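You operate a simulated robot arm through the tools that you are given. There is no shell and no other tool. Be economical: measure what you need, move in short steps, check, and stop when the job is done.

The job below is to be done with a simulated robot arm. You get a single attempt, and the scene is never put back.

Task
Set the short boat up: seat locked at mark 27, the white rowlock locked in the empty socket.
Fine: turn both seat locks to LOCK and push the yellow knob right in.

The check looks at the end state, three seconds after you hand in, the way a careful person would. Anything else that was tipped, shoved, dropped, spilled or broken makes it a failure.

Robot
A 6-joint arm with a two-finger parallel gripper on a trunk, on a base that drives. Base frame: it is fixed to the floor where the robot stands at the start and does not move with it; the origin is under the middle of the robot, x ahead of it, y to its left, z up. Lengths are in m, angles in degrees, forces in N, time in s.
With the tool pointing down near the work surface it reaches from about 0.1 to 0.74 m from the robot's upright axis, wherever it stands. Its first joint turns from -166.0 to 166.0 degrees. Places, roughly: black rowlock [1, -0.75, 0.75]; green knob [1, -0.9, 0.8]; hole of the socket with the yellow knob [0.4, -0.8, 0.8]; orange seat lock [0.6, 0, 0.8]; sliding seat [0.7, 0, 0.8]; white seat lock [0.8, 0, 0.8]; yellow knob [0.4, -0.9, 0.8]. Payload 3.91 kg.
The TCP is the grasp point between the finger pads, 0.03 m short of the fingertips. In the tool frame z runs along the fingers and y along their closing line. The gripper opens to 0.11 m. The fingers are 0.02 m wide and 0.01 m thick; the gripper's body (0.048 by 0.112 m) begins 0.055 m behind the TCP.
Orientation is told as [roll, pitch, yaw] about the base's x, y, z axes, in that order, counted from this pose: with the fingers straight down and closing along the base's y, the tool's x points along the base's -x, its y along +y and its z along -z.

Tools
- The arm moves only by the tool nudge_tool. Its argument "moves" is a list of rows, each a list of 7 numbers: the shift along the tool's x, y, z in m, then the turn, a rotation vector about the tool's x, y, z in degrees, then the opening in per cent of the stroke, from 0 (shut) to 100 (fully open). In form: [[dx, dy, dz, wx, wy, wz, gripper], ...]. A call has 1 to 12 rows; each row shifts and turns the commanded pose from where the row before left it, along the tool's axes as they then stand. Each row takes 0.2 s and may step no farther than 0.05 m and 8.6 degrees from the row before; otherwise, or with a gripper value out of range, the whole call is refused. A pose out of reach is approached as far as the arm can. The call stops where the force on the tool passes 50 N (or 10 N more than at its start, if that is more) or the arm is blocked; 0.2 s more then pass. Each finger travels about 0.045 m/s and halts on what it meets, pressing with about 31 N; the grip force reading is that of the motor and also rises with nothing between the fingers. The clock runs only during rows and for 0.2 s after the last one: add rows that do not move to give the fingers time. It gives the time, the measured TCP pose, the force on the tool (base axes), the opening and the grip force at its end, in the units of the frame above (readings bear some noise), with the torque about the TCP (base axes, N m) and any sound that the robot's microphone picked up.
- Cameras (640 x 400 px; columns grow to the right, rows downward): "scene" is now at [0.0205, 0.1277, 1.5147]; the picture's right is [-0.30, -0.95, 0.00], its down [-0.63, 0.20, -0.75] and it looks along [0.71, -0.23, -0.66] (base axes); focal length 248 px, centre (320, 200). "wrist" rides on the gripper at [0.071, 0.022, -0.107] in the tool frame; the picture's right is [-0.29, 0.96, 0.00], its down [-0.76, -0.23, -0.61] and it looks along [-0.58, -0.18, 0.79] (tool axes); focal length 243 px, centre (320, 200). There is no depth. A picture from a camera that has moved, and an enlarged one, comes with that camera's place and axes in the base frame and with its lens.
- snapshot(camera): a new picture of that camera. It takes no simulated time.
- move_column(by): slides the trunk up (or, below 0, down) by that many m; the arm and the scene camera ride with it, the base frame stays. It gives what a move gives, with no picture.
- base_move(legs): drives the robot by 1 to 6 legs, each [ahead, left, turn to the left] in m, m and degrees, along the robot's own axes; the way and the turn of a leg run together, so that a leg with both is an arc; at most 1.5 m and 180 degrees a leg. The arm and the cameras ride along, it lands a little off, and it stops where it bumps. It gives what a move gives.
- pan_tilt(pan, tilt): turns the head with the scene camera to pan (to the left, within 86 degrees either way) and tilt (down, from -29 to 69), counted from straight ahead of the robot. It gives what a move gives.
- zoom(camera, box): a new picture of the part [left, top, right, bottom] of that camera's present view, enlarged. It takes no simulated time.
- job_done(): hands the job in; it is judged then, once.

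Go step by step. Nothing tells you exact positions but the pictures and the camera data: compare them with the known pose of the tool, close in by small moves and look again before you grip or let go. The budget is 120 turns and 78 pictures, counting those below and the enlarged ones. Unless the task says otherwise, let go and move clear before handing in, and close with one line.

The tools are called as a command line: name --pt "numbers of a row" for each row, then --argument value for the rest, lists and objects as JSON in quotes. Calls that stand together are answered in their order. nudge_tool: Moves the arm, as the interface text tells. Its arguments: {"type":"object","properties":{"moves":{"type":"array"}},"required":["moves"]} The other tools are called the same way: move_column (by) slides the trunk up or down; base_move (legs) drives the base; pan_tilt (pan, tilt) turns the head that bears the scene camera; snapshot (camera) takes a picture; zoom (camera, box) takes an enlarged picture of a part of a camera's view; job_done () hands the job in.

At the start:

```text
time: 0.0
eef_pos: [0.4086, -0.2321, 1.1926]
tool_rot: [0.0, 0.0, 0.0]
wrist_force: [-0.1, -0.8, -0.7]
wrist_torque: [-0.03, 0.0, 0.0]
grip_width: 0.1101
finger_force: 0.1
trunk travel left (down, up): [-0.475, 0.115]
robot x, y, heading: [-0.0013, 0.0002, 0.1]
head pan, tilt: [-17.7, 41.4]
```

scene: 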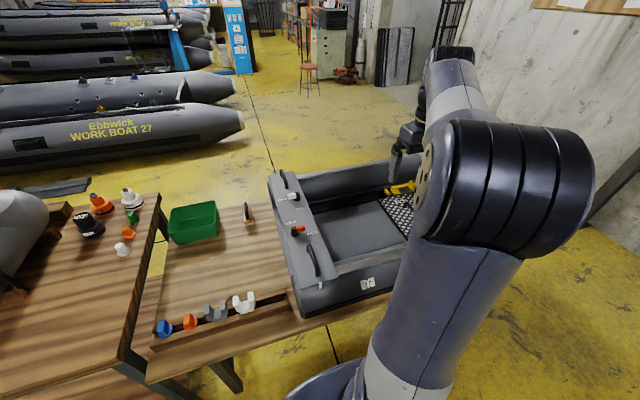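
wrist: 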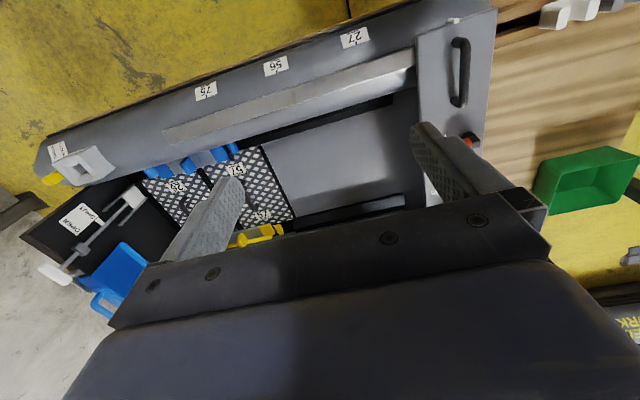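

I see the boat with a seat on the left end (currently not at mark 27) and rowlocks lying on the bench at left. I'll look closer before moving.

zoom --camera "wrist" --box '[300, 0, 560, 160]'

zoom --camera "scene" --box '[130, 150, 450, 350]'

zoom --camera "wrist" --box '[20, 100, 300, 320]'

```text
2.46 times, centred on (430, 80) of wrist
camera zoom: at [0.3373, -0.2113, 1.2994], right [0.29, 0.96, 0.0], down [0.76, -0.23, 0.61], along [0.58, -0.18, -0.79], focal length 597 px, centre (49, 495)
```

zoom: 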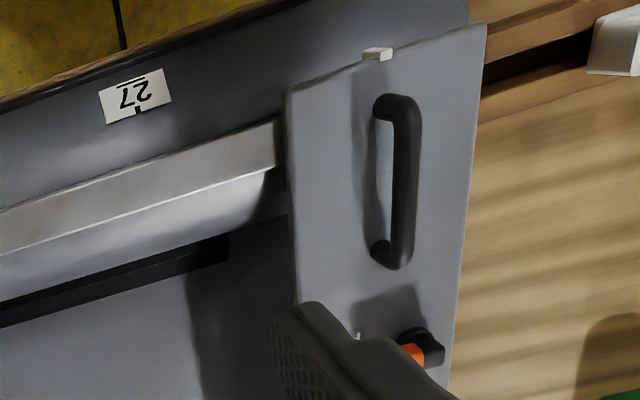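

```text
2.00 times, centred on (290, 250) of scene
camera zoom: at [0.0205, 0.1277, 1.5147], right [-0.3, -0.95, 0.0], down [-0.63, 0.2, -0.75], along [0.71, -0.23, -0.66], focal length 496 px, centre (380, 100)
```

zoom: 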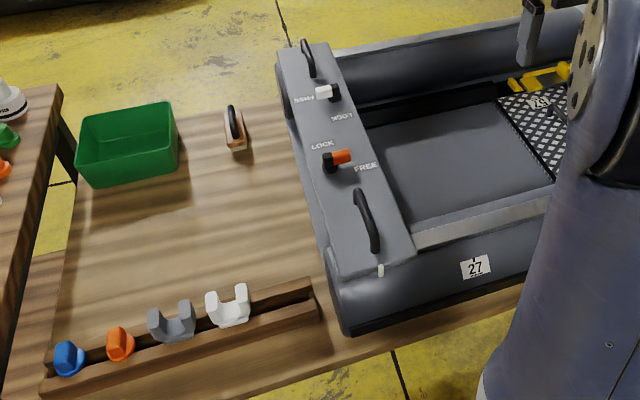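

```text
1.82 times, centred on (160, 210) of wrist
camera zoom: at [0.3373, -0.2113, 1.2994], right [0.29, 0.96, 0.0], down [0.76, -0.23, 0.61], along [0.58, -0.18, -0.79], focal length 441 px, centre (611, 182)
```

zoom: 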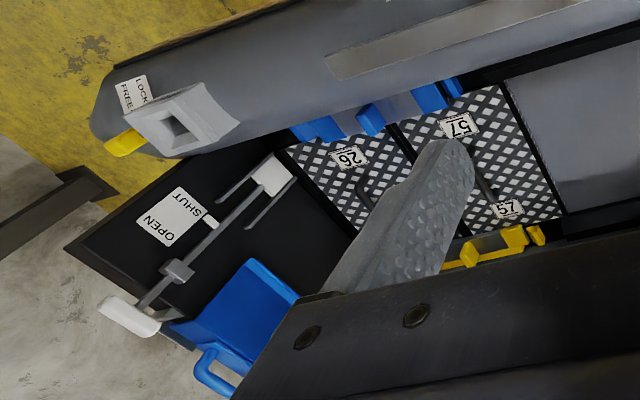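

The seat is a board across the two tubes at the left end with two turn handles, and a pointer at its near edge must meet "27". I bring the wrist over the seat to see the locks well.

nudge_tool --pt "-0.007 0.038 0.015 0 0 0 100" --pt "-0.007 0.038 0.015 0 0 0 100" --pt "-0.007 0.038 0.015 0 0 0 100" --pt "-0.007 0.038 0.015 0 0 0 100" --pt "-0.007 0.038 0.015 0 0 0 100" --pt "-0.007 0.038 0.015 0 0 0 100"

snapshot --camera "wrist"

pan_tilt --pan -45 --tilt 35

snapshot --camera "scene"

```text
time: 1.4
eef_pos: [0.4525, -0.0061, 1.1019]
tool_rot: [0.0, 0.0, -0.1]
wrist_force: [0.2, -0.6, 0.6]
wrist_torque: [0.04, 0.0, -0.01]
grip_width: 0.1099
finger_force: 0.0
trunk travel left (down, up): [-0.475, 0.115]
robot x, y, heading: [-0.0004, 0.0002, 0.1]
head pan, tilt: [-17.7, 41.4]
```

```text
72 pictures are left
camera wrist: at [0.3807, 0.016, 1.2085], right [0.29, 0.96, 0.0], down [0.76, -0.23, 0.61], along [0.58, -0.18, -0.79], focal length 243 px, centre (320, 200)
```

wrist: 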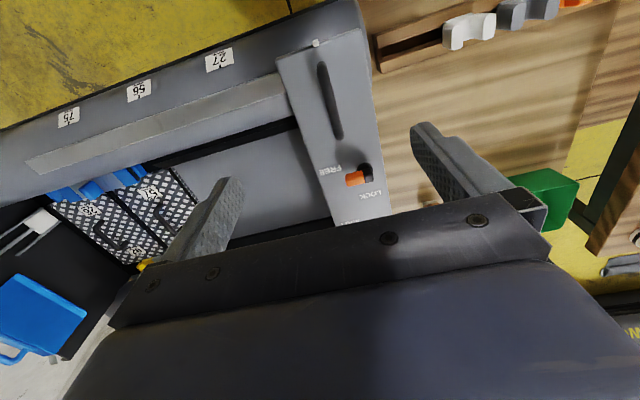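

```text
time: 2.3
eef_pos: [0.4521, -0.005, 1.1017]
tool_rot: [0.0, 0.0, 0.0]
wrist_force: [0.3, -0.4, 0.5]
wrist_torque: [0.04, 0.01, -0.01]
grip_width: 0.1101
finger_force: 0.0
trunk travel left (down, up): [-0.475, 0.115]
robot x, y, heading: [0.0022, -0.001, 0.1]
head pan, tilt: [-45.0, 35.0]
```

```text
71 pictures are left
camera scene: at [0.0028, 0.0911, 1.5243], right [-0.71, -0.71, 0.0], down [-0.41, 0.41, -0.82], along [0.58, -0.58, -0.57], focal length 248 px, centre (320, 200)
```

scene: 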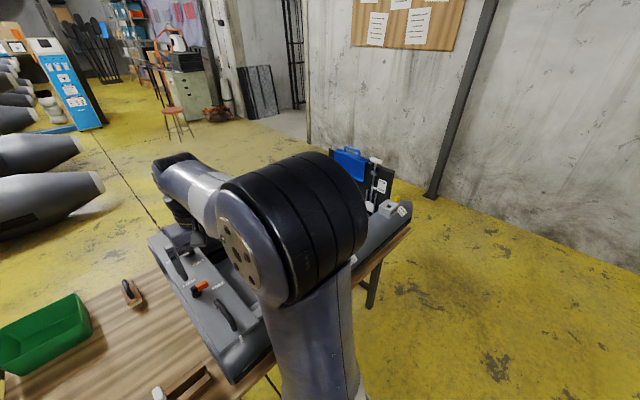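

The orange lock seems to point at FREE. I zoom in on it and the pointer.

zoom --camera "wrist" --box '[200, 20, 420, 230]'

zoom --camera "scene" --box '[130, 180, 280, 380]'

zoom --camera "scene" --box '[320, 130, 430, 260]'

```text
1.90 times, centred on (310, 125) of wrist
camera zoom: at [0.3806, 0.0152, 1.2086], right [0.29, 0.96, 0.0], down [0.76, -0.23, 0.61], along [0.58, -0.18, -0.79], focal length 462 px, centre (339, 343)
```

zoom: 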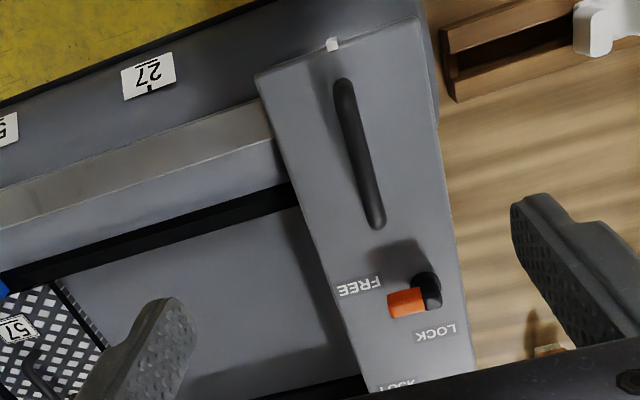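

```text
2.00 times, centred on (205, 280) of scene
camera zoom: at [0.0028, 0.0911, 1.5243], right [-0.71, -0.71, 0.0], down [-0.41, 0.41, -0.82], along [0.58, -0.58, -0.57], focal length 496 px, centre (550, 40)
```

zoom: 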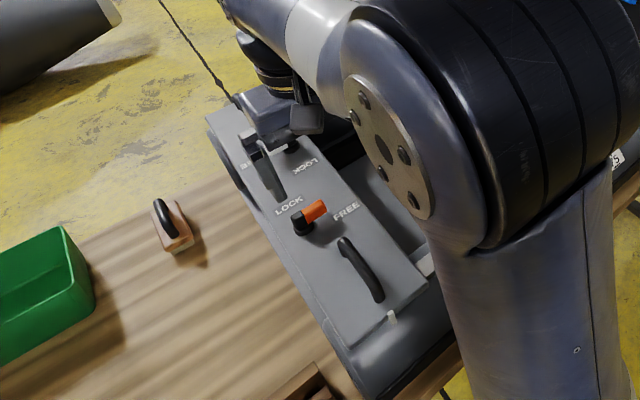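

```text
3.08 times, centred on (375, 195) of scene
camera zoom: at [0.0028, 0.0911, 1.5243], right [-0.71, -0.71, 0.0], down [-0.41, 0.41, -0.82], along [0.58, -0.58, -0.57], focal length 763 px, centre (151, 215)
```

zoom: 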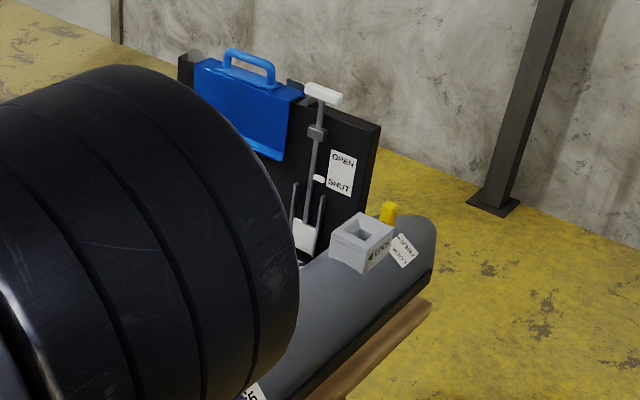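

The orange lever points to −y (FREE), and LOCK lies on its +x side, so it needs a quarter turn. The near grip handle is around (0.49, 0), and the seat must slide about 0.16 m toward −y. I lower the gripper over the near handle.

nudge_tool --pt "-0.008 0.001 0.035 0 0 0 100" --pt "-0.008 0.001 0.035 0 0 0 100" --pt "-0.008 0.001 0.035 0 0 0 100" --pt "-0.008 0.001 0.035 0 0 0 100" --pt "-0.008 0.001 0.035 0 0 0 100"

snapshot --camera "wrist"

pan_tilt --pan -12 --tilt 48

snapshot --camera "scene"

```text
time: 3.5
eef_pos: [0.4911, 0.0035, 0.9292]
tool_rot: [0.0, 0.0, 0.0]
wrist_force: [0.0, 0.3, -0.3]
wrist_torque: [0.01, -0.02, -0.02]
grip_width: 0.1098
finger_force: 0.1
trunk travel left (down, up): [-0.475, 0.115]
robot x, y, heading: [-0.0024, 0.0035, -0.1]
head pan, tilt: [-45.0, 35.0]
```

```text
67 pictures are left
camera wrist: at [0.4197, 0.0241, 1.0349], right [0.29, 0.96, 0.0], down [0.76, -0.23, 0.61], along [0.58, -0.18, -0.79], focal length 243 px, centre (320, 200)
```

wrist: 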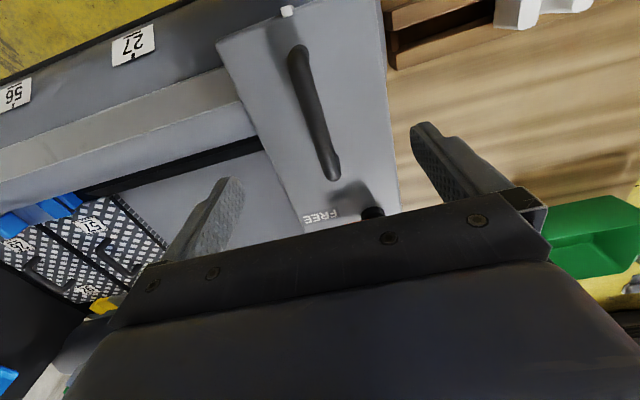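

```text
time: 4.5
eef_pos: [0.4893, 0.0034, 0.9297]
tool_rot: [0.0, 0.0, -0.1]
wrist_force: [0.2, 0.5, 0.2]
wrist_torque: [-0.01, -0.01, -0.02]
grip_width: 0.11
finger_force: 0.0
trunk travel left (down, up): [-0.475, 0.115]
robot x, y, heading: [0.0006, -0.0013, -0.2]
head pan, tilt: [-12.0, 48.0]
```

```text
66 pictures are left
camera scene: at [0.0175, 0.1369, 1.5053], right [-0.21, -0.98, 0.0], down [-0.73, 0.16, -0.67], along [0.65, -0.14, -0.74], focal length 248 px, centre (320, 200)
```

scene: 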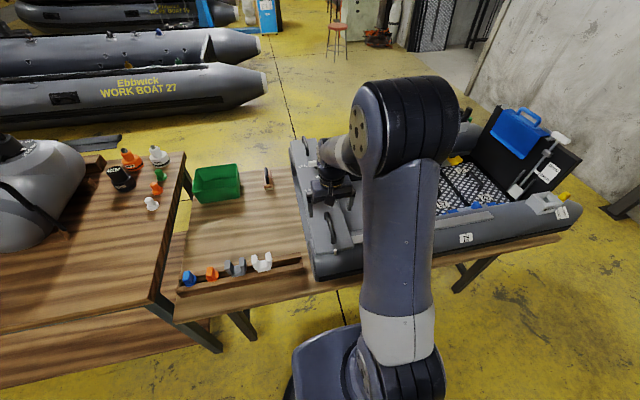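

The handle lies under the gripper, with its top at about z 0.85. I go down and close on it.

nudge_tool --pt "0.003 0 0.03 0 0 0 100" --pt "0.003 0 0.03 0 0 0 100" --pt "0 0 0.015 0 0 0 100" --pt "0 0 0 0 0 0 100"

snapshot --camera "wrist"

zoom --camera "scene" --box '[280, 130, 380, 290]'

```text
time: 5.5
eef_pos: [0.484, 0.0008, 0.8522]
tool_rot: [-0.1, 0.0, 0.1]
wrist_force: [-0.5, 0.1, 0.2]
wrist_torque: [0.0, 0.0, -0.02]
grip_width: 0.1101
finger_force: 0.0
trunk travel left (down, up): [-0.475, 0.115]
robot x, y, heading: [0.0003, 0.0009, -0.2]
head pan, tilt: [-12.0, 48.0]
```

```text
65 pictures are left
camera wrist: at [0.4129, 0.0208, 0.9578], right [0.29, 0.96, 0.0], down [0.76, -0.23, 0.61], along [0.58, -0.18, -0.79], focal length 243 px, centre (320, 200)
```

wrist: 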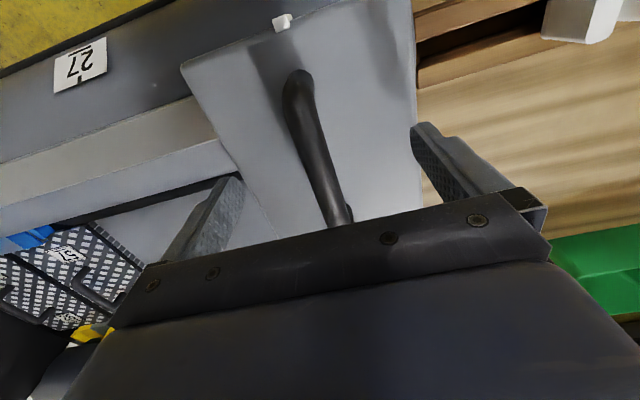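

```text
2.50 times, centred on (330, 210) of scene
camera zoom: at [0.0177, 0.137, 1.5053], right [-0.21, -0.98, 0.0], down [-0.73, 0.15, -0.67], along [0.65, -0.14, -0.74], focal length 620 px, centre (295, 175)
```

zoom: 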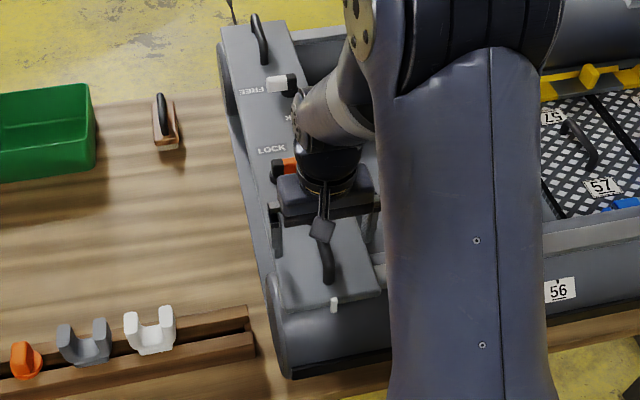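

The fingers straddle the handle, so I close.

nudge_tool --pt "0 0 0.005 0 0 0 60" --pt "0 0 0 0 0 0 30" --pt "0 0 0 0 0 0 0" --pt "0 0 0 0 0 0 0" --pt "0 0 0 0 0 0 0" --pt "0 0 0 0 0 0 0" --pt "0 0 0 0 0 0 0"

snapshot --camera "wrist"

```text
time: 7.1
eef_pos: [0.4843, 0.001, 0.8476]
tool_rot: [0.0, 0.0, 0.1]
wrist_force: [0.2, 2.8, -0.5]
wrist_torque: [0.05, 0.04, 0.4]
grip_width: 0.0159
finger_force: 45.0
trunk travel left (down, up): [-0.475, 0.115]
robot x, y, heading: [0.003, -0.0002, 0.1]
head pan, tilt: [-12.0, 48.0]
```

```text
63 pictures are left
camera wrist: at [0.4128, 0.0214, 0.9531], right [0.29, 0.96, 0.0], down [0.76, -0.23, 0.61], along [0.58, -0.18, -0.79], focal length 243 px, centre (320, 200)
```

wrist: 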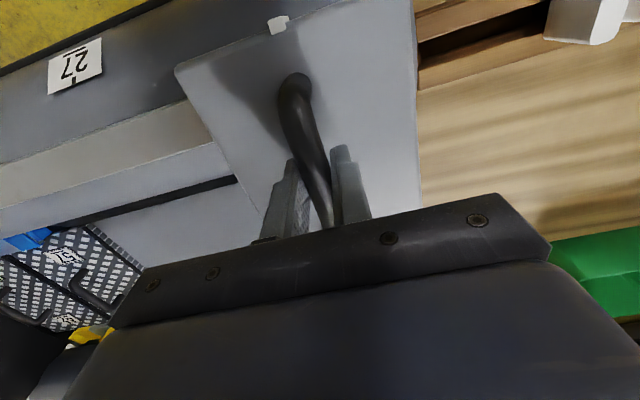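

Gripped at 16 mm. I slide the seat 0.12 m toward −y, watching the force.

nudge_tool --pt "0 -0.01 0 0 0 0 0" --pt "0 -0.02 0 0 0 0 0" --pt "0 -0.02 0 0 0 0 0" --pt "0 -0.02 0 0 0 0 0" --pt "0 -0.02 0 0 0 0 0" --pt "0 -0.02 0 0 0 0 0" --pt "0 -0.01 0 0 0 0 0"

snapshot --camera "wrist"

```text
time: 8.7
eef_pos: [0.4841, -0.1203, 0.8459]
tool_rot: [0.0, 0.2, 0.0]
wrist_force: [7.6, -1.6, -27.3]
wrist_torque: [0.09, 0.16, 0.44]
grip_width: 0.0159
finger_force: 45.1
trunk travel left (down, up): [-0.475, 0.115]
robot x, y, heading: [-0.0023, 0.0031, -0.0]
head pan, tilt: [-12.0, 48.0]
```

```text
62 pictures are left
camera wrist: at [0.4134, -0.0997, 0.9533], right [0.29, 0.96, 0.0], down [0.76, -0.23, 0.61], along [0.58, -0.18, -0.8], focal length 243 px, centre (320, 200)
```

wrist: 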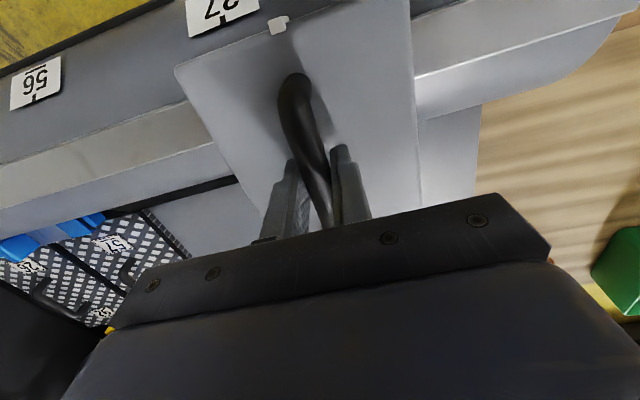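

The seat slid along with the hand. I zoom in on the pointer and tick.

zoom --camera "wrist" --box '[180, 0, 320, 90]'

```text
4.44 times, centred on (250, 45) of wrist
camera zoom: at [0.4134, -0.0997, 0.9533], right [0.29, 0.96, 0.0], down [0.76, -0.23, 0.61], along [0.58, -0.18, -0.8], focal length 1078 px, centre (631, 889)
```

zoom: 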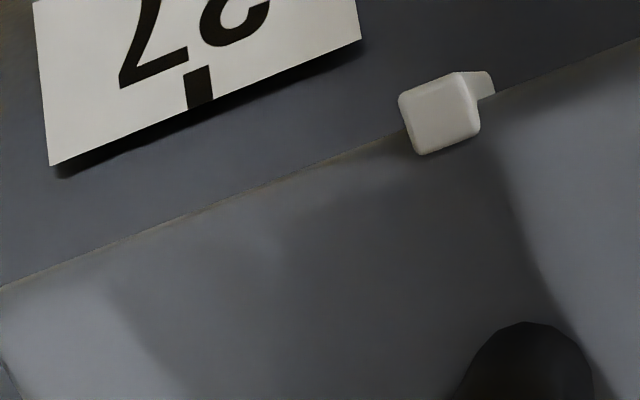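

Remaining distance is about 0.035 m. I move 0.03 and look again.

nudge_tool --pt "0 -0.01 -0.001 0 0 0 0" --pt "0 -0.01 0 0 0 0 0" --pt "0 -0.01 0 0 0 0 0" --pt "0 0 0 0 0 0 0"

zoom --camera "wrist" --box '[230, 0, 330, 62]'

```text
time: 9.7
eef_pos: [0.4844, -0.1504, 0.8466]
tool_rot: [0.1, 0.2, 0.1]
wrist_force: [6.4, -1.2, -33.7]
wrist_torque: [-0.06, 0.77, 0.37]
grip_width: 0.0157
finger_force: 45.3
trunk travel left (down, up): [-0.475, 0.115]
robot x, y, heading: [-0.0046, 0.0024, 0.0]
head pan, tilt: [-12.0, 48.0]
```

```text
6.40 times, centred on (280, 31) of wrist
camera zoom: at [0.4137, -0.1291, 0.9536], right [0.29, 0.96, 0.0], down [0.76, -0.23, 0.6], along [0.58, -0.18, -0.8], focal length 1553 px, centre (576, 1282)
```

zoom: 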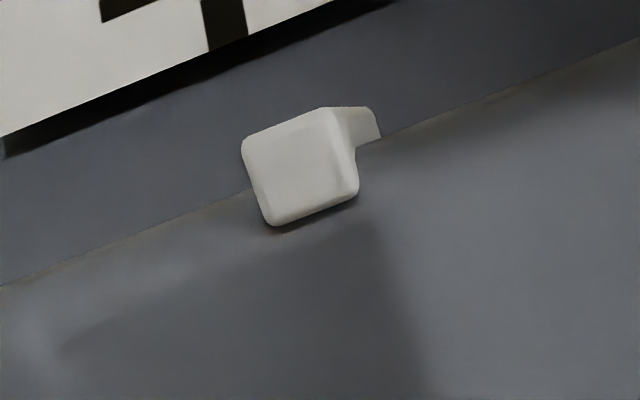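

About 5 mm remain, and there is some upward pull in the grip. I ease down 2 mm, move 5 mm, release, and check from straight above the mark.

nudge_tool --pt "0 -0.003 0.002 0 0 0 0" --pt "0 -0.002 0.0 0 0 0 0" --pt "0 0 0 0 0 0 0" --pt "0 0 0 0 0 0 20" --pt "0 0 0 0 0 0 40" --pt "0 0 0 0 0 0 50" --pt "0 0 0 0 0 0 50" --pt "0 0 -0.03 0 0 0 50" --pt "0 0 -0.04 0 0 0 50" --pt "0 -0.02 -0.03 0 0 0 50"

zoom --camera "wrist" --box '[220, 0, 380, 100]'

```text
time: 11.9
eef_pos: [0.484, -0.1726, 0.9484]
tool_rot: [0.0, -0.1, 0.0]
wrist_force: [0.1, 0.2, -0.1]
wrist_torque: [0.0, 0.02, -0.01]
grip_width: 0.0551
finger_force: 0.0
trunk travel left (down, up): [-0.475, 0.115]
robot x, y, heading: [0.001, -0.0006, -0.2]
head pan, tilt: [-12.0, 48.0]
```

```text
4.00 times, centred on (300, 50) of wrist
camera zoom: at [0.412, -0.1527, 1.0554], right [0.29, 0.96, 0.0], down [0.76, -0.23, 0.61], along [0.58, -0.18, -0.79], focal length 970 px, centre (400, 800)
```

zoom: 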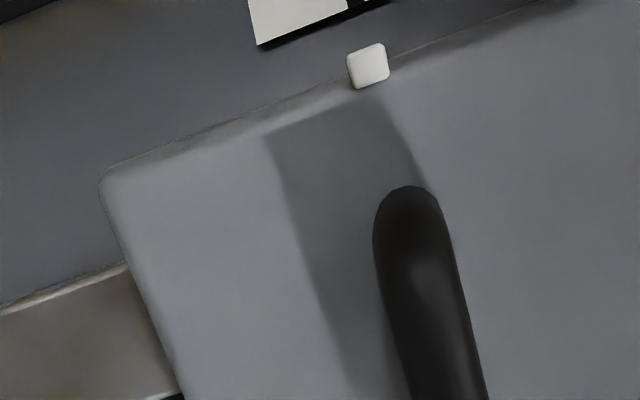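

I pull back 0.06 m so the whole label is in view.

nudge_tool --pt "0.03 0.0 0 0 0 0 50" --pt "0.03 0.0 0 0 0 0 50" --pt "0.02 0 0 0 0 0 50"

zoom --camera "wrist" --box '[240, 20, 400, 120]'

```text
time: 12.7
eef_pos: [0.4035, -0.1734, 0.9456]
tool_rot: [0.0, 0.0, 0.0]
wrist_force: [-0.9, -0.1, 0.1]
wrist_torque: [0.0, 0.0, 0.01]
grip_width: 0.0549
finger_force: 0.0
trunk travel left (down, up): [-0.475, 0.115]
robot x, y, heading: [-0.0024, -0.0011, -0.1]
head pan, tilt: [-12.0, 48.0]
```

```text
4.00 times, centred on (320, 70) of wrist
camera zoom: at [0.3325, -0.1533, 1.0532], right [0.29, 0.96, 0.0], down [0.76, -0.23, 0.61], along [0.58, -0.18, -0.79], focal length 970 px, centre (320, 720)
```

zoom: 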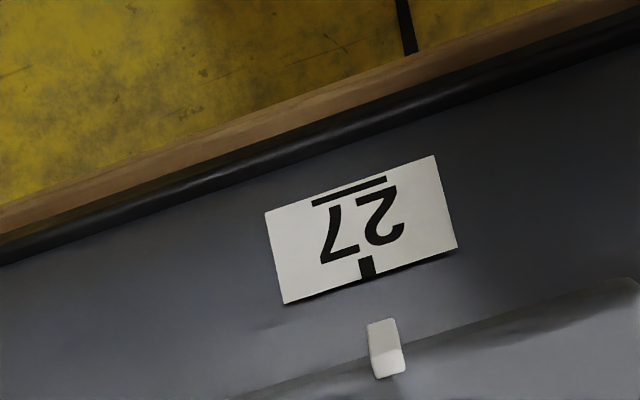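

The pointer sits on the tick to within 1 mm (both at y ≈ −0.160). Next I look at the locks from above.

nudge_tool --pt "-0.03 0.006 -0.02 0 0 0 70" --pt "-0.04 0.006 -0.02 0 0 0 100" --pt "-0.04 0.006 -0.03 0 0 0 100" --pt "-0.04 0.006 -0.03 0 0 0 100" --pt "-0.04 0 -0.01 0 0 0 100"

snapshot --camera "wrist"

zoom --camera "scene" --box '[270, 100, 370, 200]'

```text
refused: row 3 steps farther than a row can; nothing moved
```

```text
57 pictures are left
camera wrist: at [0.3325, -0.1533, 1.0532], right [0.29, 0.96, 0.0], down [0.76, -0.23, 0.61], along [0.58, -0.18, -0.79], focal length 243 px, centre (320, 200)
```

wrist: 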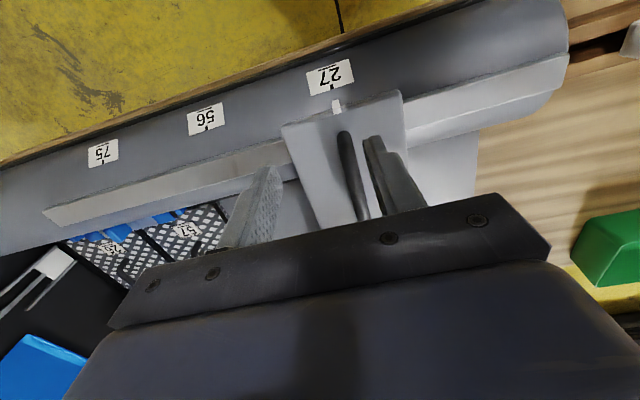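

```text
4.00 times, centred on (320, 150) of scene
camera zoom: at [0.0174, 0.137, 1.5053], right [-0.21, -0.98, 0.0], down [-0.73, 0.15, -0.67], along [0.65, -0.14, -0.74], focal length 992 px, centre (320, 400)
```

zoom: 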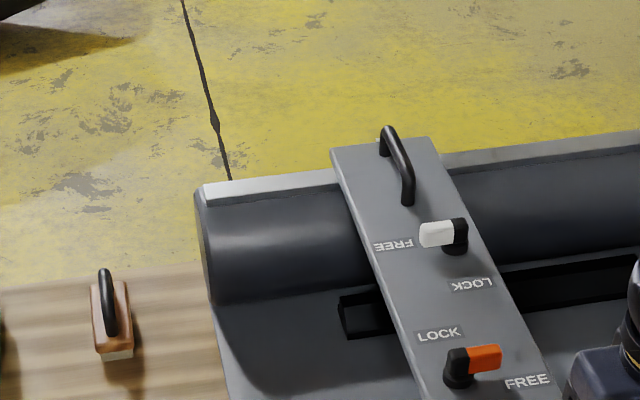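

The scene view is clear: the orange pivot is at about (0.637, −0.13) with its lever toward −y, and LOCK is on its +x side. The white pivot is at about (0.826, −0.19) with its lever toward +y, and LOCK is on its −x side. Both turn 90° counter-clockwise seen from above. I move over the orange one and yaw −90°.

nudge_tool --pt "-0.0467 0.0037 0 0 0 0 80" --pt "-0.0467 0.0037 0 0 0 0 60" --pt "-0.0467 0.0037 0 0 0 0 60" --pt "-0.0467 0.0037 0 0 0 0 60" --pt "-0.0467 0.0037 0 0 0 0 60"

nudge_tool --pt "0 0 0 0 0 8.2 60" --pt "0 0 0 0 0 8.2 60" --pt "0 0 0 0 0 8.2 60" --pt "0 0 0 0 0 8.2 60" --pt "0 0 0 0 0 8.2 60" --pt "0 0 0 0 0 8.2 60" --pt "0 0 0 0 0 8.2 60" --pt "0 0 0 0 0 8.2 60" --pt "0 0 0 0 0 8.2 60" --pt "0 0 0 0 0 8.2 60" --pt "0 0 0 0 0 8 60"

snapshot --camera "wrist"

zoom --camera "scene" --box '[270, 100, 430, 220]'

```text
time: 13.9
eef_pos: [0.6377, -0.1581, 0.9424]
tool_rot: [0.0, 0.1, -0.1]
wrist_force: [0.0, -0.6, 0.0]
wrist_torque: [0.0, -0.04, -0.02]
grip_width: 0.0657
finger_force: 0.0
trunk travel left (down, up): [-0.475, 0.115]
robot x, y, heading: [0.0016, -0.0011, 0.3]
head pan, tilt: [-12.0, 48.0]
```

```text
time: 16.3
eef_pos: [0.6377, -0.1554, 0.9464]
tool_rot: [0.0, 0.0, -90.2]
wrist_force: [-0.2, -1.2, -0.3]
wrist_torque: [-0.01, 0.02, -0.01]
grip_width: 0.0659
finger_force: 0.1
trunk travel left (down, up): [-0.475, 0.115]
robot x, y, heading: [-0.0015, -0.0038, 0.2]
head pan, tilt: [-12.0, 48.0]
```

```text
55 pictures are left
camera wrist: at [0.6598, -0.0854, 1.0536], right [0.96, -0.29, 0.0], down [-0.23, -0.76, 0.61], along [-0.18, -0.58, -0.79], focal length 243 px, centre (320, 200)
```

wrist: 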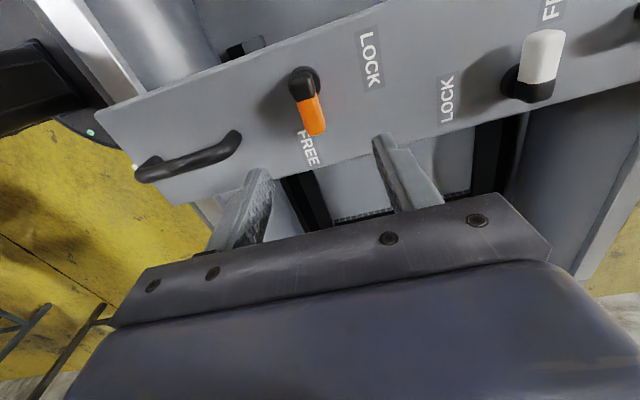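

```text
3.33 times, centred on (350, 160) of scene
camera zoom: at [0.0176, 0.1369, 1.5053], right [-0.21, -0.98, 0.0], down [-0.73, 0.15, -0.67], along [0.65, -0.14, -0.74], focal length 826 px, centre (220, 333)
```

zoom: 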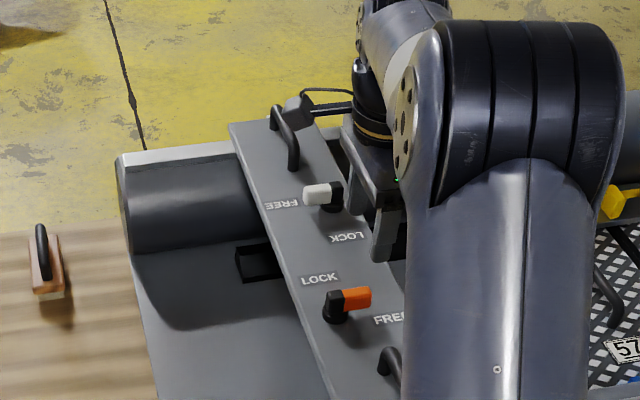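

The lever's axis is at x ≈ 0.630, with the hub at y ≈ −0.128 and the tip at y ≈ −0.168. The hub top is at about z 0.834 and the seat at about 0.80. I go down around the lever at y −0.150.

nudge_tool --pt "0.005 -0.0077 0.03 0 0 0 60" --pt "0 0 0.035 0 0 0 60" --pt "0 0 0.025 0 0 0 60" --pt "0 0 0.01 0 0 0 60" --pt "0 0 0.005 0 0 0 60"

snapshot --camera "wrist"

zoom --camera "scene" --box '[310, 140, 400, 220]'

```text
time: 17.5
eef_pos: [0.6315, -0.1502, 0.8419]
tool_rot: [0.0, -0.1, -90.0]
wrist_force: [-0.4, -0.4, 0.4]
wrist_torque: [0.03, 0.03, 0.0]
grip_width: 0.066
finger_force: 0.1
trunk travel left (down, up): [-0.475, 0.115]
robot x, y, heading: [0.0024, -0.0036, 0.0]
head pan, tilt: [-12.0, 48.0]
```

```text
53 pictures are left
camera wrist: at [0.6527, -0.0797, 0.9479], right [0.96, -0.29, 0.0], down [-0.23, -0.76, 0.61], along [-0.18, -0.58, -0.79], focal length 243 px, centre (320, 200)
```

wrist: 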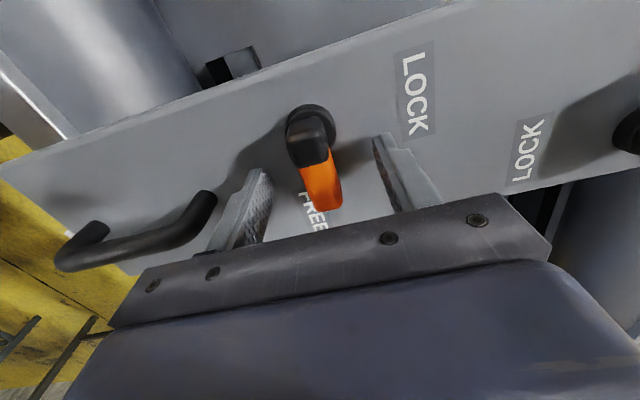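

```text
5.00 times, centred on (355, 180) of scene
camera zoom: at [0.0176, 0.1369, 1.5053], right [-0.21, -0.98, 0.0], down [-0.73, 0.15, -0.67], along [0.65, -0.14, -0.74], focal length 1240 px, centre (145, 300)
```

zoom: 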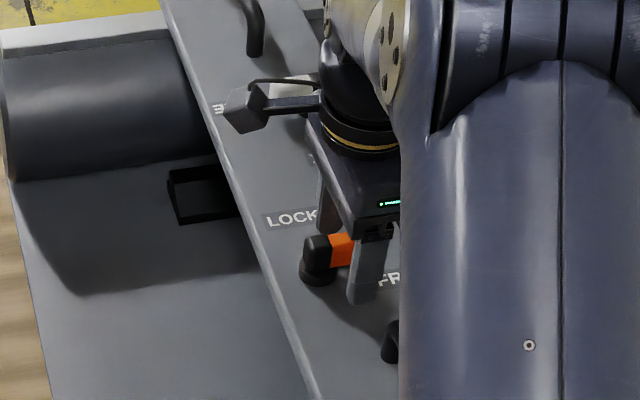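

The lever is well centred between the fingers. I lower slightly and close on it.

nudge_tool --pt "0 0.001 0.005 0 0 0 45" --pt "0 0 0 0 0 0 25" --pt "0 0 0 0 0 0 5" --pt "0 0 0 0 0 0 5" --pt "0 0 0 0 0 0 5" --pt "0 0 0 0 0 0 5"

snapshot --camera "wrist"

```text
time: 18.9
eef_pos: [0.6305, -0.1503, 0.8371]
tool_rot: [-0.1, 0.1, -90.0]
wrist_force: [-2.5, -2.0, -0.5]
wrist_torque: [-0.41, 0.12, 0.2]
grip_width: 0.0179
finger_force: 45.0
trunk travel left (down, up): [-0.475, 0.115]
robot x, y, heading: [0.0028, 0.0011, 0.0]
head pan, tilt: [-12.0, 48.0]
```

```text
51 pictures are left
camera wrist: at [0.653, -0.0803, 0.9431], right [0.96, -0.29, 0.0], down [-0.23, -0.76, 0.61], along [-0.18, -0.58, -0.79], focal length 243 px, centre (320, 200)
```

wrist: 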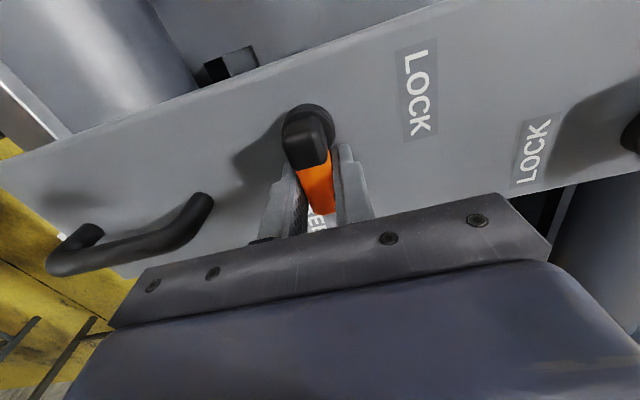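

The lever is gripped (18 mm). I swing it round the pivot, half-way first.

nudge_tool --pt "0.00027 0.0037 0 0 0 -8.18 5" --pt "0.00027 0.0037 0 0 0 -8.18 5" --pt "0.00027 0.0037 0 0 0 -8.18 5" --pt "0.00027 0.0037 0 0 0 -8.18 5" --pt "0.00027 0.0037 0 0 0 -8.18 5" --pt "0.00027 0.0037 0 0 0 -8.18 5"

```text
time: 20.3
eef_pos: [0.6484, -0.1407, 0.836]
tool_rot: [0.0, 0.2, -40.8]
wrist_force: [-27.1, -2.6, -3.8]
wrist_torque: [-0.76, -0.2, 0.42]
grip_width: 0.0177
finger_force: 45.7
trunk travel left (down, up): [-0.475, 0.115]
robot x, y, heading: [0.001, -0.0018, -0.1]
head pan, tilt: [-12.0, 48.0]
```

It turns, with a moderate −x reaction, so my pivot estimate was a bit off in x. I correct 1.5 mm and finish the turn.

nudge_tool --pt "0.0014 0.0027 0 0 0 -8.18 5" --pt "0.00027 0.0037 0 0 0 -8.18 5" --pt "0.00027 0.0037 0 0 0 -8.18 5" --pt "0.00027 0.0037 0 0 0 -8.18 5" --pt "0.00027 0.0037 0 0 0 -8.18 5"

snapshot --camera "wrist"

```text
time: 21.5
eef_pos: [0.6536, -0.1259, 0.8361]
tool_rot: [-0.1, 0.2, 0.1]
wrist_force: [-25.8, -11.0, -15.3]
wrist_torque: [-0.2, -0.2, 0.24]
grip_width: 0.0178
finger_force: 44.9
trunk travel left (down, up): [-0.475, 0.115]
robot x, y, heading: [0.0022, 0.0001, 0.3]
head pan, tilt: [-12.0, 48.0]
```

```text
50 pictures are left
camera wrist: at [0.5825, -0.1055, 0.9433], right [0.29, 0.96, 0.0], down [0.76, -0.23, 0.61], along [0.58, -0.18, -0.8], focal length 243 px, centre (320, 200)
```

wrist: 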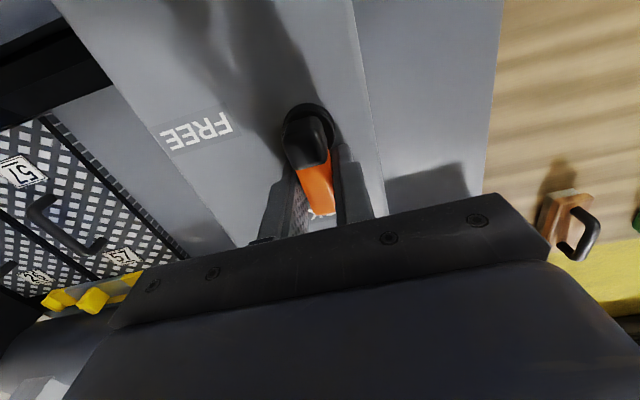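

The lever now points to +x (LOCK). I release, rise, and check.

nudge_tool --pt "0 0 0 0 0 0 30" --pt "0 0 0 0 0 0 60" --pt "0 0 0 0 0 0 60" --pt "0 0 0 0 0 0 60" --pt "0 0 -0.03 0 0 0 60" --pt "0 0 -0.04 0 0 0 60" --pt "0.04 0 -0.02 0 0 0 60" --pt "0.04 0 -0.01 0 0 0 60" --pt "0.04 0 0 0 0 0 60"

snapshot --camera "wrist"

zoom --camera "scene" --box '[280, 100, 400, 220]'

```text
time: 23.5
eef_pos: [0.5335, -0.1259, 0.9364]
tool_rot: [0.0, 0.0, -0.1]
wrist_force: [0.3, 0.3, 0.5]
wrist_torque: [0.05, 0.03, -0.01]
grip_width: 0.0661
finger_force: 0.1
trunk travel left (down, up): [-0.475, 0.115]
robot x, y, heading: [0.0018, -0.0031, 0.2]
head pan, tilt: [-12.0, 48.0]
```

```text
49 pictures are left
camera wrist: at [0.4634, -0.1049, 1.0436], right [0.29, 0.96, 0.0], down [0.76, -0.23, 0.61], along [0.58, -0.18, -0.79], focal length 243 px, centre (320, 200)
```

wrist: 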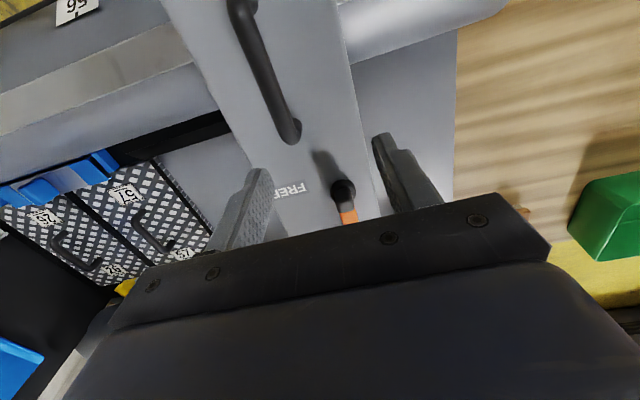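

```text
3.33 times, centred on (340, 160) of scene
camera zoom: at [0.0175, 0.137, 1.5052], right [-0.21, -0.98, 0.0], down [-0.73, 0.15, -0.67], along [0.65, -0.14, -0.74], focal length 826 px, centre (253, 333)
```

zoom: 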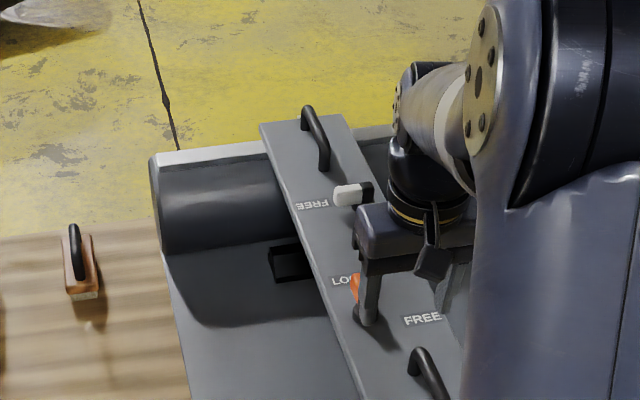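

Before doing the second lock I check the pointer again from above the mark.

nudge_tool --pt "0.044 -0.016 -0.003 0 0 0 60" --pt "0.044 -0.016 -0.003 0 0 0 60" --pt "0.042 -0.0155 -0.003 0 0 0 60"

zoom --camera "wrist" --box '[240, 20, 400, 120]'

zoom --camera "scene" --box '[280, 100, 400, 220]'

```text
time: 24.3
eef_pos: [0.4063, -0.1684, 0.9457]
tool_rot: [-0.1, 0.1, 0.0]
wrist_force: [-0.2, 0.1, 0.1]
wrist_torque: [-0.01, 0.0, -0.01]
grip_width: 0.0661
finger_force: 0.0
trunk travel left (down, up): [-0.475, 0.115]
robot x, y, heading: [-0.0024, -0.0018, -0.0]
head pan, tilt: [-12.0, 48.0]
```

```text
4.00 times, centred on (320, 70) of wrist
camera zoom: at [0.3352, -0.1476, 1.052], right [0.29, 0.96, 0.0], down [0.76, -0.23, 0.61], along [0.58, -0.18, -0.79], focal length 970 px, centre (320, 720)
```

zoom: 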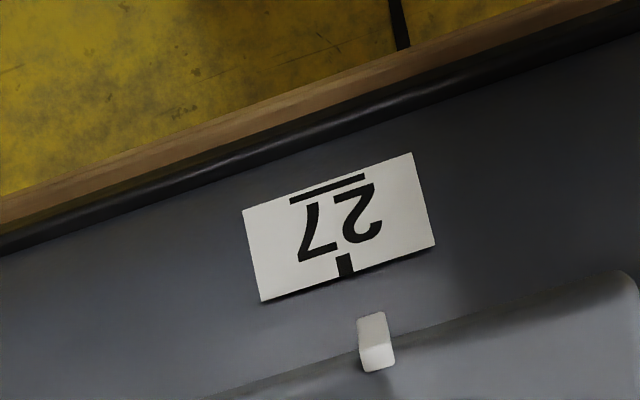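

```text
3.33 times, centred on (340, 160) of scene
camera zoom: at [0.0175, 0.137, 1.5052], right [-0.21, -0.98, 0.0], down [-0.73, 0.15, -0.67], along [0.65, -0.14, -0.74], focal length 826 px, centre (253, 333)
```

zoom: 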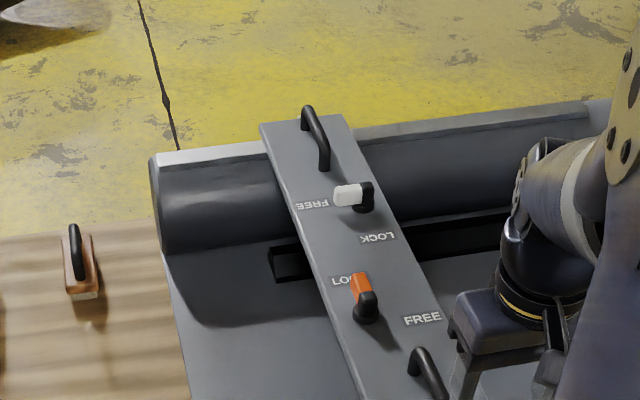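

The seat was dragged about 3 mm toward +y by the turn: pointer at −0.157, tick at −0.160. I re-grip the near handle at the aligned position to bring it back, watching whether the orange lock already holds it.

nudge_tool --pt "-0.039 0.0065 0 0 0 0 60" --pt "-0.039 0.006 0 0 0 0 60" --pt "0 0 0.04 0 0 0 60" --pt "0 0 0.04 0 0 0 60" --pt "0 0 0.018 0 0 0 60" --pt "0 0 0 0 0 0 40" --pt "0 0 0 0 0 0 20" --pt "0 0 0 0 0 0 0" --pt "0 0 0 0 0 0 0" --pt "0 0 0 0 0 0 0"

nudge_tool --pt "0 0 0 0 0 0 0"

```text
time: 26.5
eef_pos: [0.4834, -0.1549, 0.8505]
tool_rot: [0.0, 0.1, 0.0]
wrist_force: [0.0, 12.1, -1.8]
wrist_torque: [0.13, -0.19, 0.22]
grip_width: 0.0156
finger_force: 45.1
trunk travel left (down, up): [-0.475, 0.115]
robot x, y, heading: [0.0003, -0.0026, 0.2]
head pan, tilt: [-12.0, 48.0]
```

```text
time: 26.9
eef_pos: [0.4835, -0.1569, 0.8488]
tool_rot: [0.0, 0.1, 0.0]
wrist_force: [0.4, 12.8, -2.7]
wrist_torque: [0.13, -0.17, 0.23]
grip_width: 0.0154
finger_force: 44.8
trunk travel left (down, up): [-0.475, 0.115]
robot x, y, heading: [0.0008, -0.0, -0.2]
head pan, tilt: [-12.0, 48.0]
```

nudge_tool --pt "0 -0.001 0 0 0 0 0" --pt "0 0 0 0 0 0 0"

zoom --camera "wrist" --box '[230, 0, 330, 62]'

```text
time: 27.5
eef_pos: [0.4834, -0.1539, 0.8494]
tool_rot: [0.1, 0.1, 0.1]
wrist_force: [-2.6, 29.7, -0.8]
wrist_torque: [0.41, -0.71, 0.12]
grip_width: 0.0155
finger_force: 45.0
trunk travel left (down, up): [-0.475, 0.115]
robot x, y, heading: [0.0013, 0.0029, -0.0]
head pan, tilt: [-12.0, 48.0]
```

```text
6.40 times, centred on (280, 31) of wrist
camera zoom: at [0.4124, -0.134, 0.9561], right [0.29, 0.96, 0.0], down [0.76, -0.23, 0.61], along [0.58, -0.18, -0.8], focal length 1553 px, centre (576, 1282)
```

zoom: 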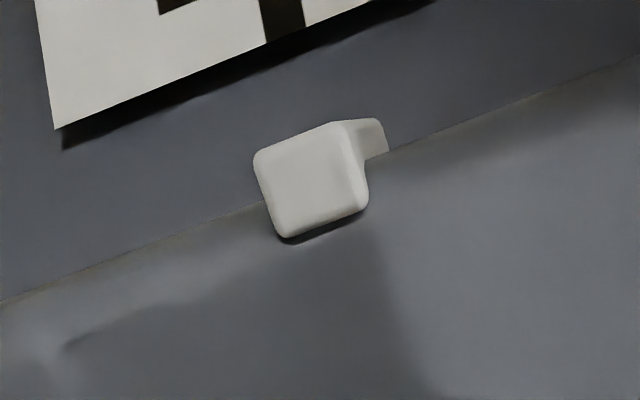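

The pointer now looks back on the tick while resisting about 30 N. I release and check where it stays.

nudge_tool --pt "0 0 0 0 0 0 30" --pt "0 0 0 0 0 0 60" --pt "0 0 0 0 0 0 60" --pt "0 0 -0.04 0 0 0 60" --pt "0 0 -0.04 0 0 0 60" --pt "0.04 -0.003 -0.018 0 0 0 60" --pt "0.038 -0.003 0 0 0 0 60" --pt "0 0 0 0 0 0 60"

zoom --camera "wrist" --box '[240, 20, 400, 120]'

```text
time: 29.3
eef_pos: [0.4047, -0.165, 0.9451]
tool_rot: [0.0, 0.0, 0.1]
wrist_force: [0.3, 0.1, -0.5]
wrist_torque: [0.02, 0.03, 0.01]
grip_width: 0.0662
finger_force: 0.0
trunk travel left (down, up): [-0.475, 0.115]
robot x, y, heading: [-0.0019, -0.0003, 0.2]
head pan, tilt: [-12.0, 48.0]
```

```text
4.00 times, centred on (320, 70) of wrist
camera zoom: at [0.3332, -0.1454, 1.0512], right [0.29, 0.96, 0.0], down [0.76, -0.23, 0.61], along [0.58, -0.18, -0.79], focal length 970 px, centre (320, 720)
```

zoom: 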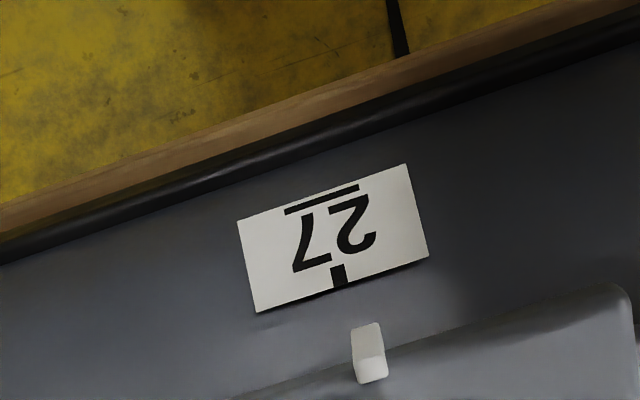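

The orange lock really holds the seat, about 2.7 mm off the tick. I want it exact, so I'll re-grip the orange lever, use the contact force to find the true pivot line, and turn it back to FREE.

nudge_tool --pt "-0.0413 0.0063 0 0 0 0 60" --pt "-0.0413 0.0063 0 0 0 0 60" --pt "-0.0413 0.0063 0 0 0 0 60" --pt "-0.0413 0.0063 0 0 0 0 60" --pt "-0.0413 0.0063 0 0 0 0 60" --pt "-0.0413 0.0063 0 0 0 0 60" --pt "0 0 0.04 0 0 0 60" --pt "0 0 0.04 0 0 0 60" --pt "0 0 0.027 0 0 0 60" --pt "0 0 0 0 0 0 60"

nudge_tool --pt "0 0 0 0 0 0 40" --pt "0 0 0 0 0 0 20" --pt "0 0 0 0 0 0 5" --pt "0 0 0 0 0 0 5" --pt "0 0 0 0 0 0 5" --pt "0 0 0 0 0 0 5"

nudge_tool --pt "0 0 0 0 0 0 5"

```text
time: 31.5
eef_pos: [0.6531, -0.1293, 0.8397]
tool_rot: [0.0, 0.0, 0.0]
wrist_force: [-0.5, 0.1, 0.0]
wrist_torque: [-0.02, -0.01, -0.01]
grip_width: 0.0661
finger_force: 0.0
trunk travel left (down, up): [-0.475, 0.115]
robot x, y, heading: [-0.0006, 0.0006, 0.0]
head pan, tilt: [-12.0, 48.0]
```

```text
time: 32.9
eef_pos: [0.6542, -0.1268, 0.8396]
tool_rot: [0.1, -0.1, 0.0]
wrist_force: [-0.9, 14.8, -2.2]
wrist_torque: [0.43, -0.28, -0.34]
grip_width: 0.0177
finger_force: 44.5
trunk travel left (down, up): [-0.475, 0.115]
robot x, y, heading: [0.0006, -0.0018, 0.0]
head pan, tilt: [-12.0, 48.0]
```

```text
time: 33.3
eef_pos: [0.6537, -0.1264, 0.8397]
tool_rot: [0.0, 0.0, 0.0]
wrist_force: [0.6, 19.0, 0.0]
wrist_torque: [0.35, -0.26, -0.38]
grip_width: 0.0178
finger_force: 44.6
trunk travel left (down, up): [-0.475, 0.115]
robot x, y, heading: [-0.0005, 0.0017, 0.1]
head pan, tilt: [-12.0, 48.0]
```

nudge_tool --pt "0 0.001 0 0 0 0 5" --pt "0 0 0 0 0 0 5"

```text
time: 33.9
eef_pos: [0.6542, -0.127, 0.8398]
tool_rot: [-0.2, 0.0, 0.1]
wrist_force: [6.0, 18.0, 0.7]
wrist_torque: [0.11, 1.17, -0.36]
grip_width: 0.0179
finger_force: 45.6
trunk travel left (down, up): [-0.475, 0.115]
robot x, y, heading: [0.0026, -0.0013, -0.3]
head pan, tilt: [-12.0, 48.0]
```

nudge_tool --pt "0 0.001 0 0 0 0 5" --pt "0 0 0 0 0 0 5"

```text
time: 34.5
eef_pos: [0.6548, -0.1265, 0.8389]
tool_rot: [0.0, 0.0, -0.1]
wrist_force: [4.5, 13.1, 2.6]
wrist_torque: [0.06, 0.95, -0.3]
grip_width: 0.0179
finger_force: 44.9
trunk travel left (down, up): [-0.475, 0.115]
robot x, y, heading: [-0.0024, -0.0001, 0.1]
head pan, tilt: [-12.0, 48.0]
```

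nudge_tool --pt "0.00024 -0.00334 0 0 0 8.18 5" --pt "0.00024 -0.00334 0 0 0 8.18 5" --pt "0.00024 -0.00334 0 0 0 8.18 5" --pt "0.00024 -0.00334 0 0 0 8.18 5" --pt "0.00024 -0.00334 0 0 0 8.18 5" --pt "0 0 0 0 0 0 5"

```text
time: 35.9
eef_pos: [0.6476, -0.14, 0.8385]
tool_rot: [0.0, -0.1, -41.0]
wrist_force: [3.2, 8.7, 6.6]
wrist_torque: [0.15, 0.09, -0.24]
grip_width: 0.0178
finger_force: 45.1
trunk travel left (down, up): [-0.475, 0.115]
robot x, y, heading: [0.0006, -0.0011, -0.2]
head pan, tilt: [-12.0, 48.0]
```

Forces are low. I turn a bit further toward FREE, then shift the seat −3 mm through the lever.

nudge_tool --pt "0.00024 -0.00334 0 0 0 8.18 5" --pt "0.00024 -0.00334 0 0 0 8.18 5" --pt "0.00024 -0.00334 0 0 0 8.18 5" --pt "0.00024 -0.00334 0 0 0 8.18 5" --pt "0 0 0 0 0 0 5"

```text
time: 37.1
eef_pos: [0.6374, -0.1504, 0.8387]
tool_rot: [0.2, -0.2, -73.9]
wrist_force: [6.2, -3.4, 8.0]
wrist_torque: [0.15, -0.06, -0.11]
grip_width: 0.0179
finger_force: 45.1
trunk travel left (down, up): [-0.475, 0.115]
robot x, y, heading: [0.0013, 0.0027, 0.2]
head pan, tilt: [-12.0, 48.0]
```

nudge_tool --pt "-0.0014 -0.0004 0 0 0 0 5" --pt "-0.0015 -0.0004 0 0 0 0 5" --pt "0 0 0 0 0 0 5"

zoom --camera "scene" --box '[310, 200, 390, 250]'

```text
time: 37.9
eef_pos: [0.6382, -0.1523, 0.8392]
tool_rot: [0.0, 0.1, -73.6]
wrist_force: [6.1, 2.7, 6.8]
wrist_torque: [-1.32, -0.54, -0.14]
grip_width: 0.0177
finger_force: 44.7
trunk travel left (down, up): [-0.475, 0.115]
robot x, y, heading: [0.0026, -0.0019, -0.1]
head pan, tilt: [-12.0, 48.0]
```

```text
8.00 times, centred on (350, 225) of scene
camera zoom: at [0.0175, 0.1375, 1.5052], right [-0.21, -0.98, 0.0], down [-0.73, 0.15, -0.67], along [0.65, -0.14, -0.74], focal length 1983 px, centre (80, 0)
```

zoom: 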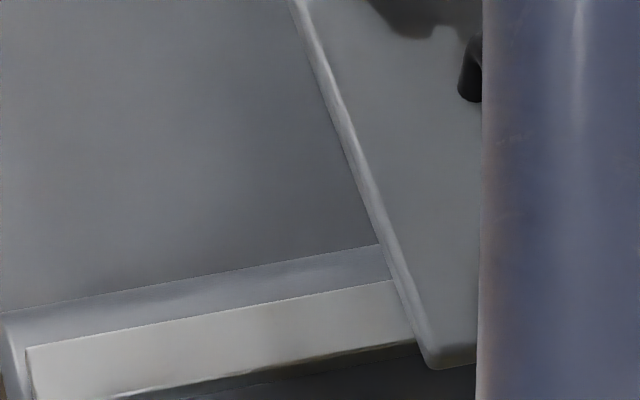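

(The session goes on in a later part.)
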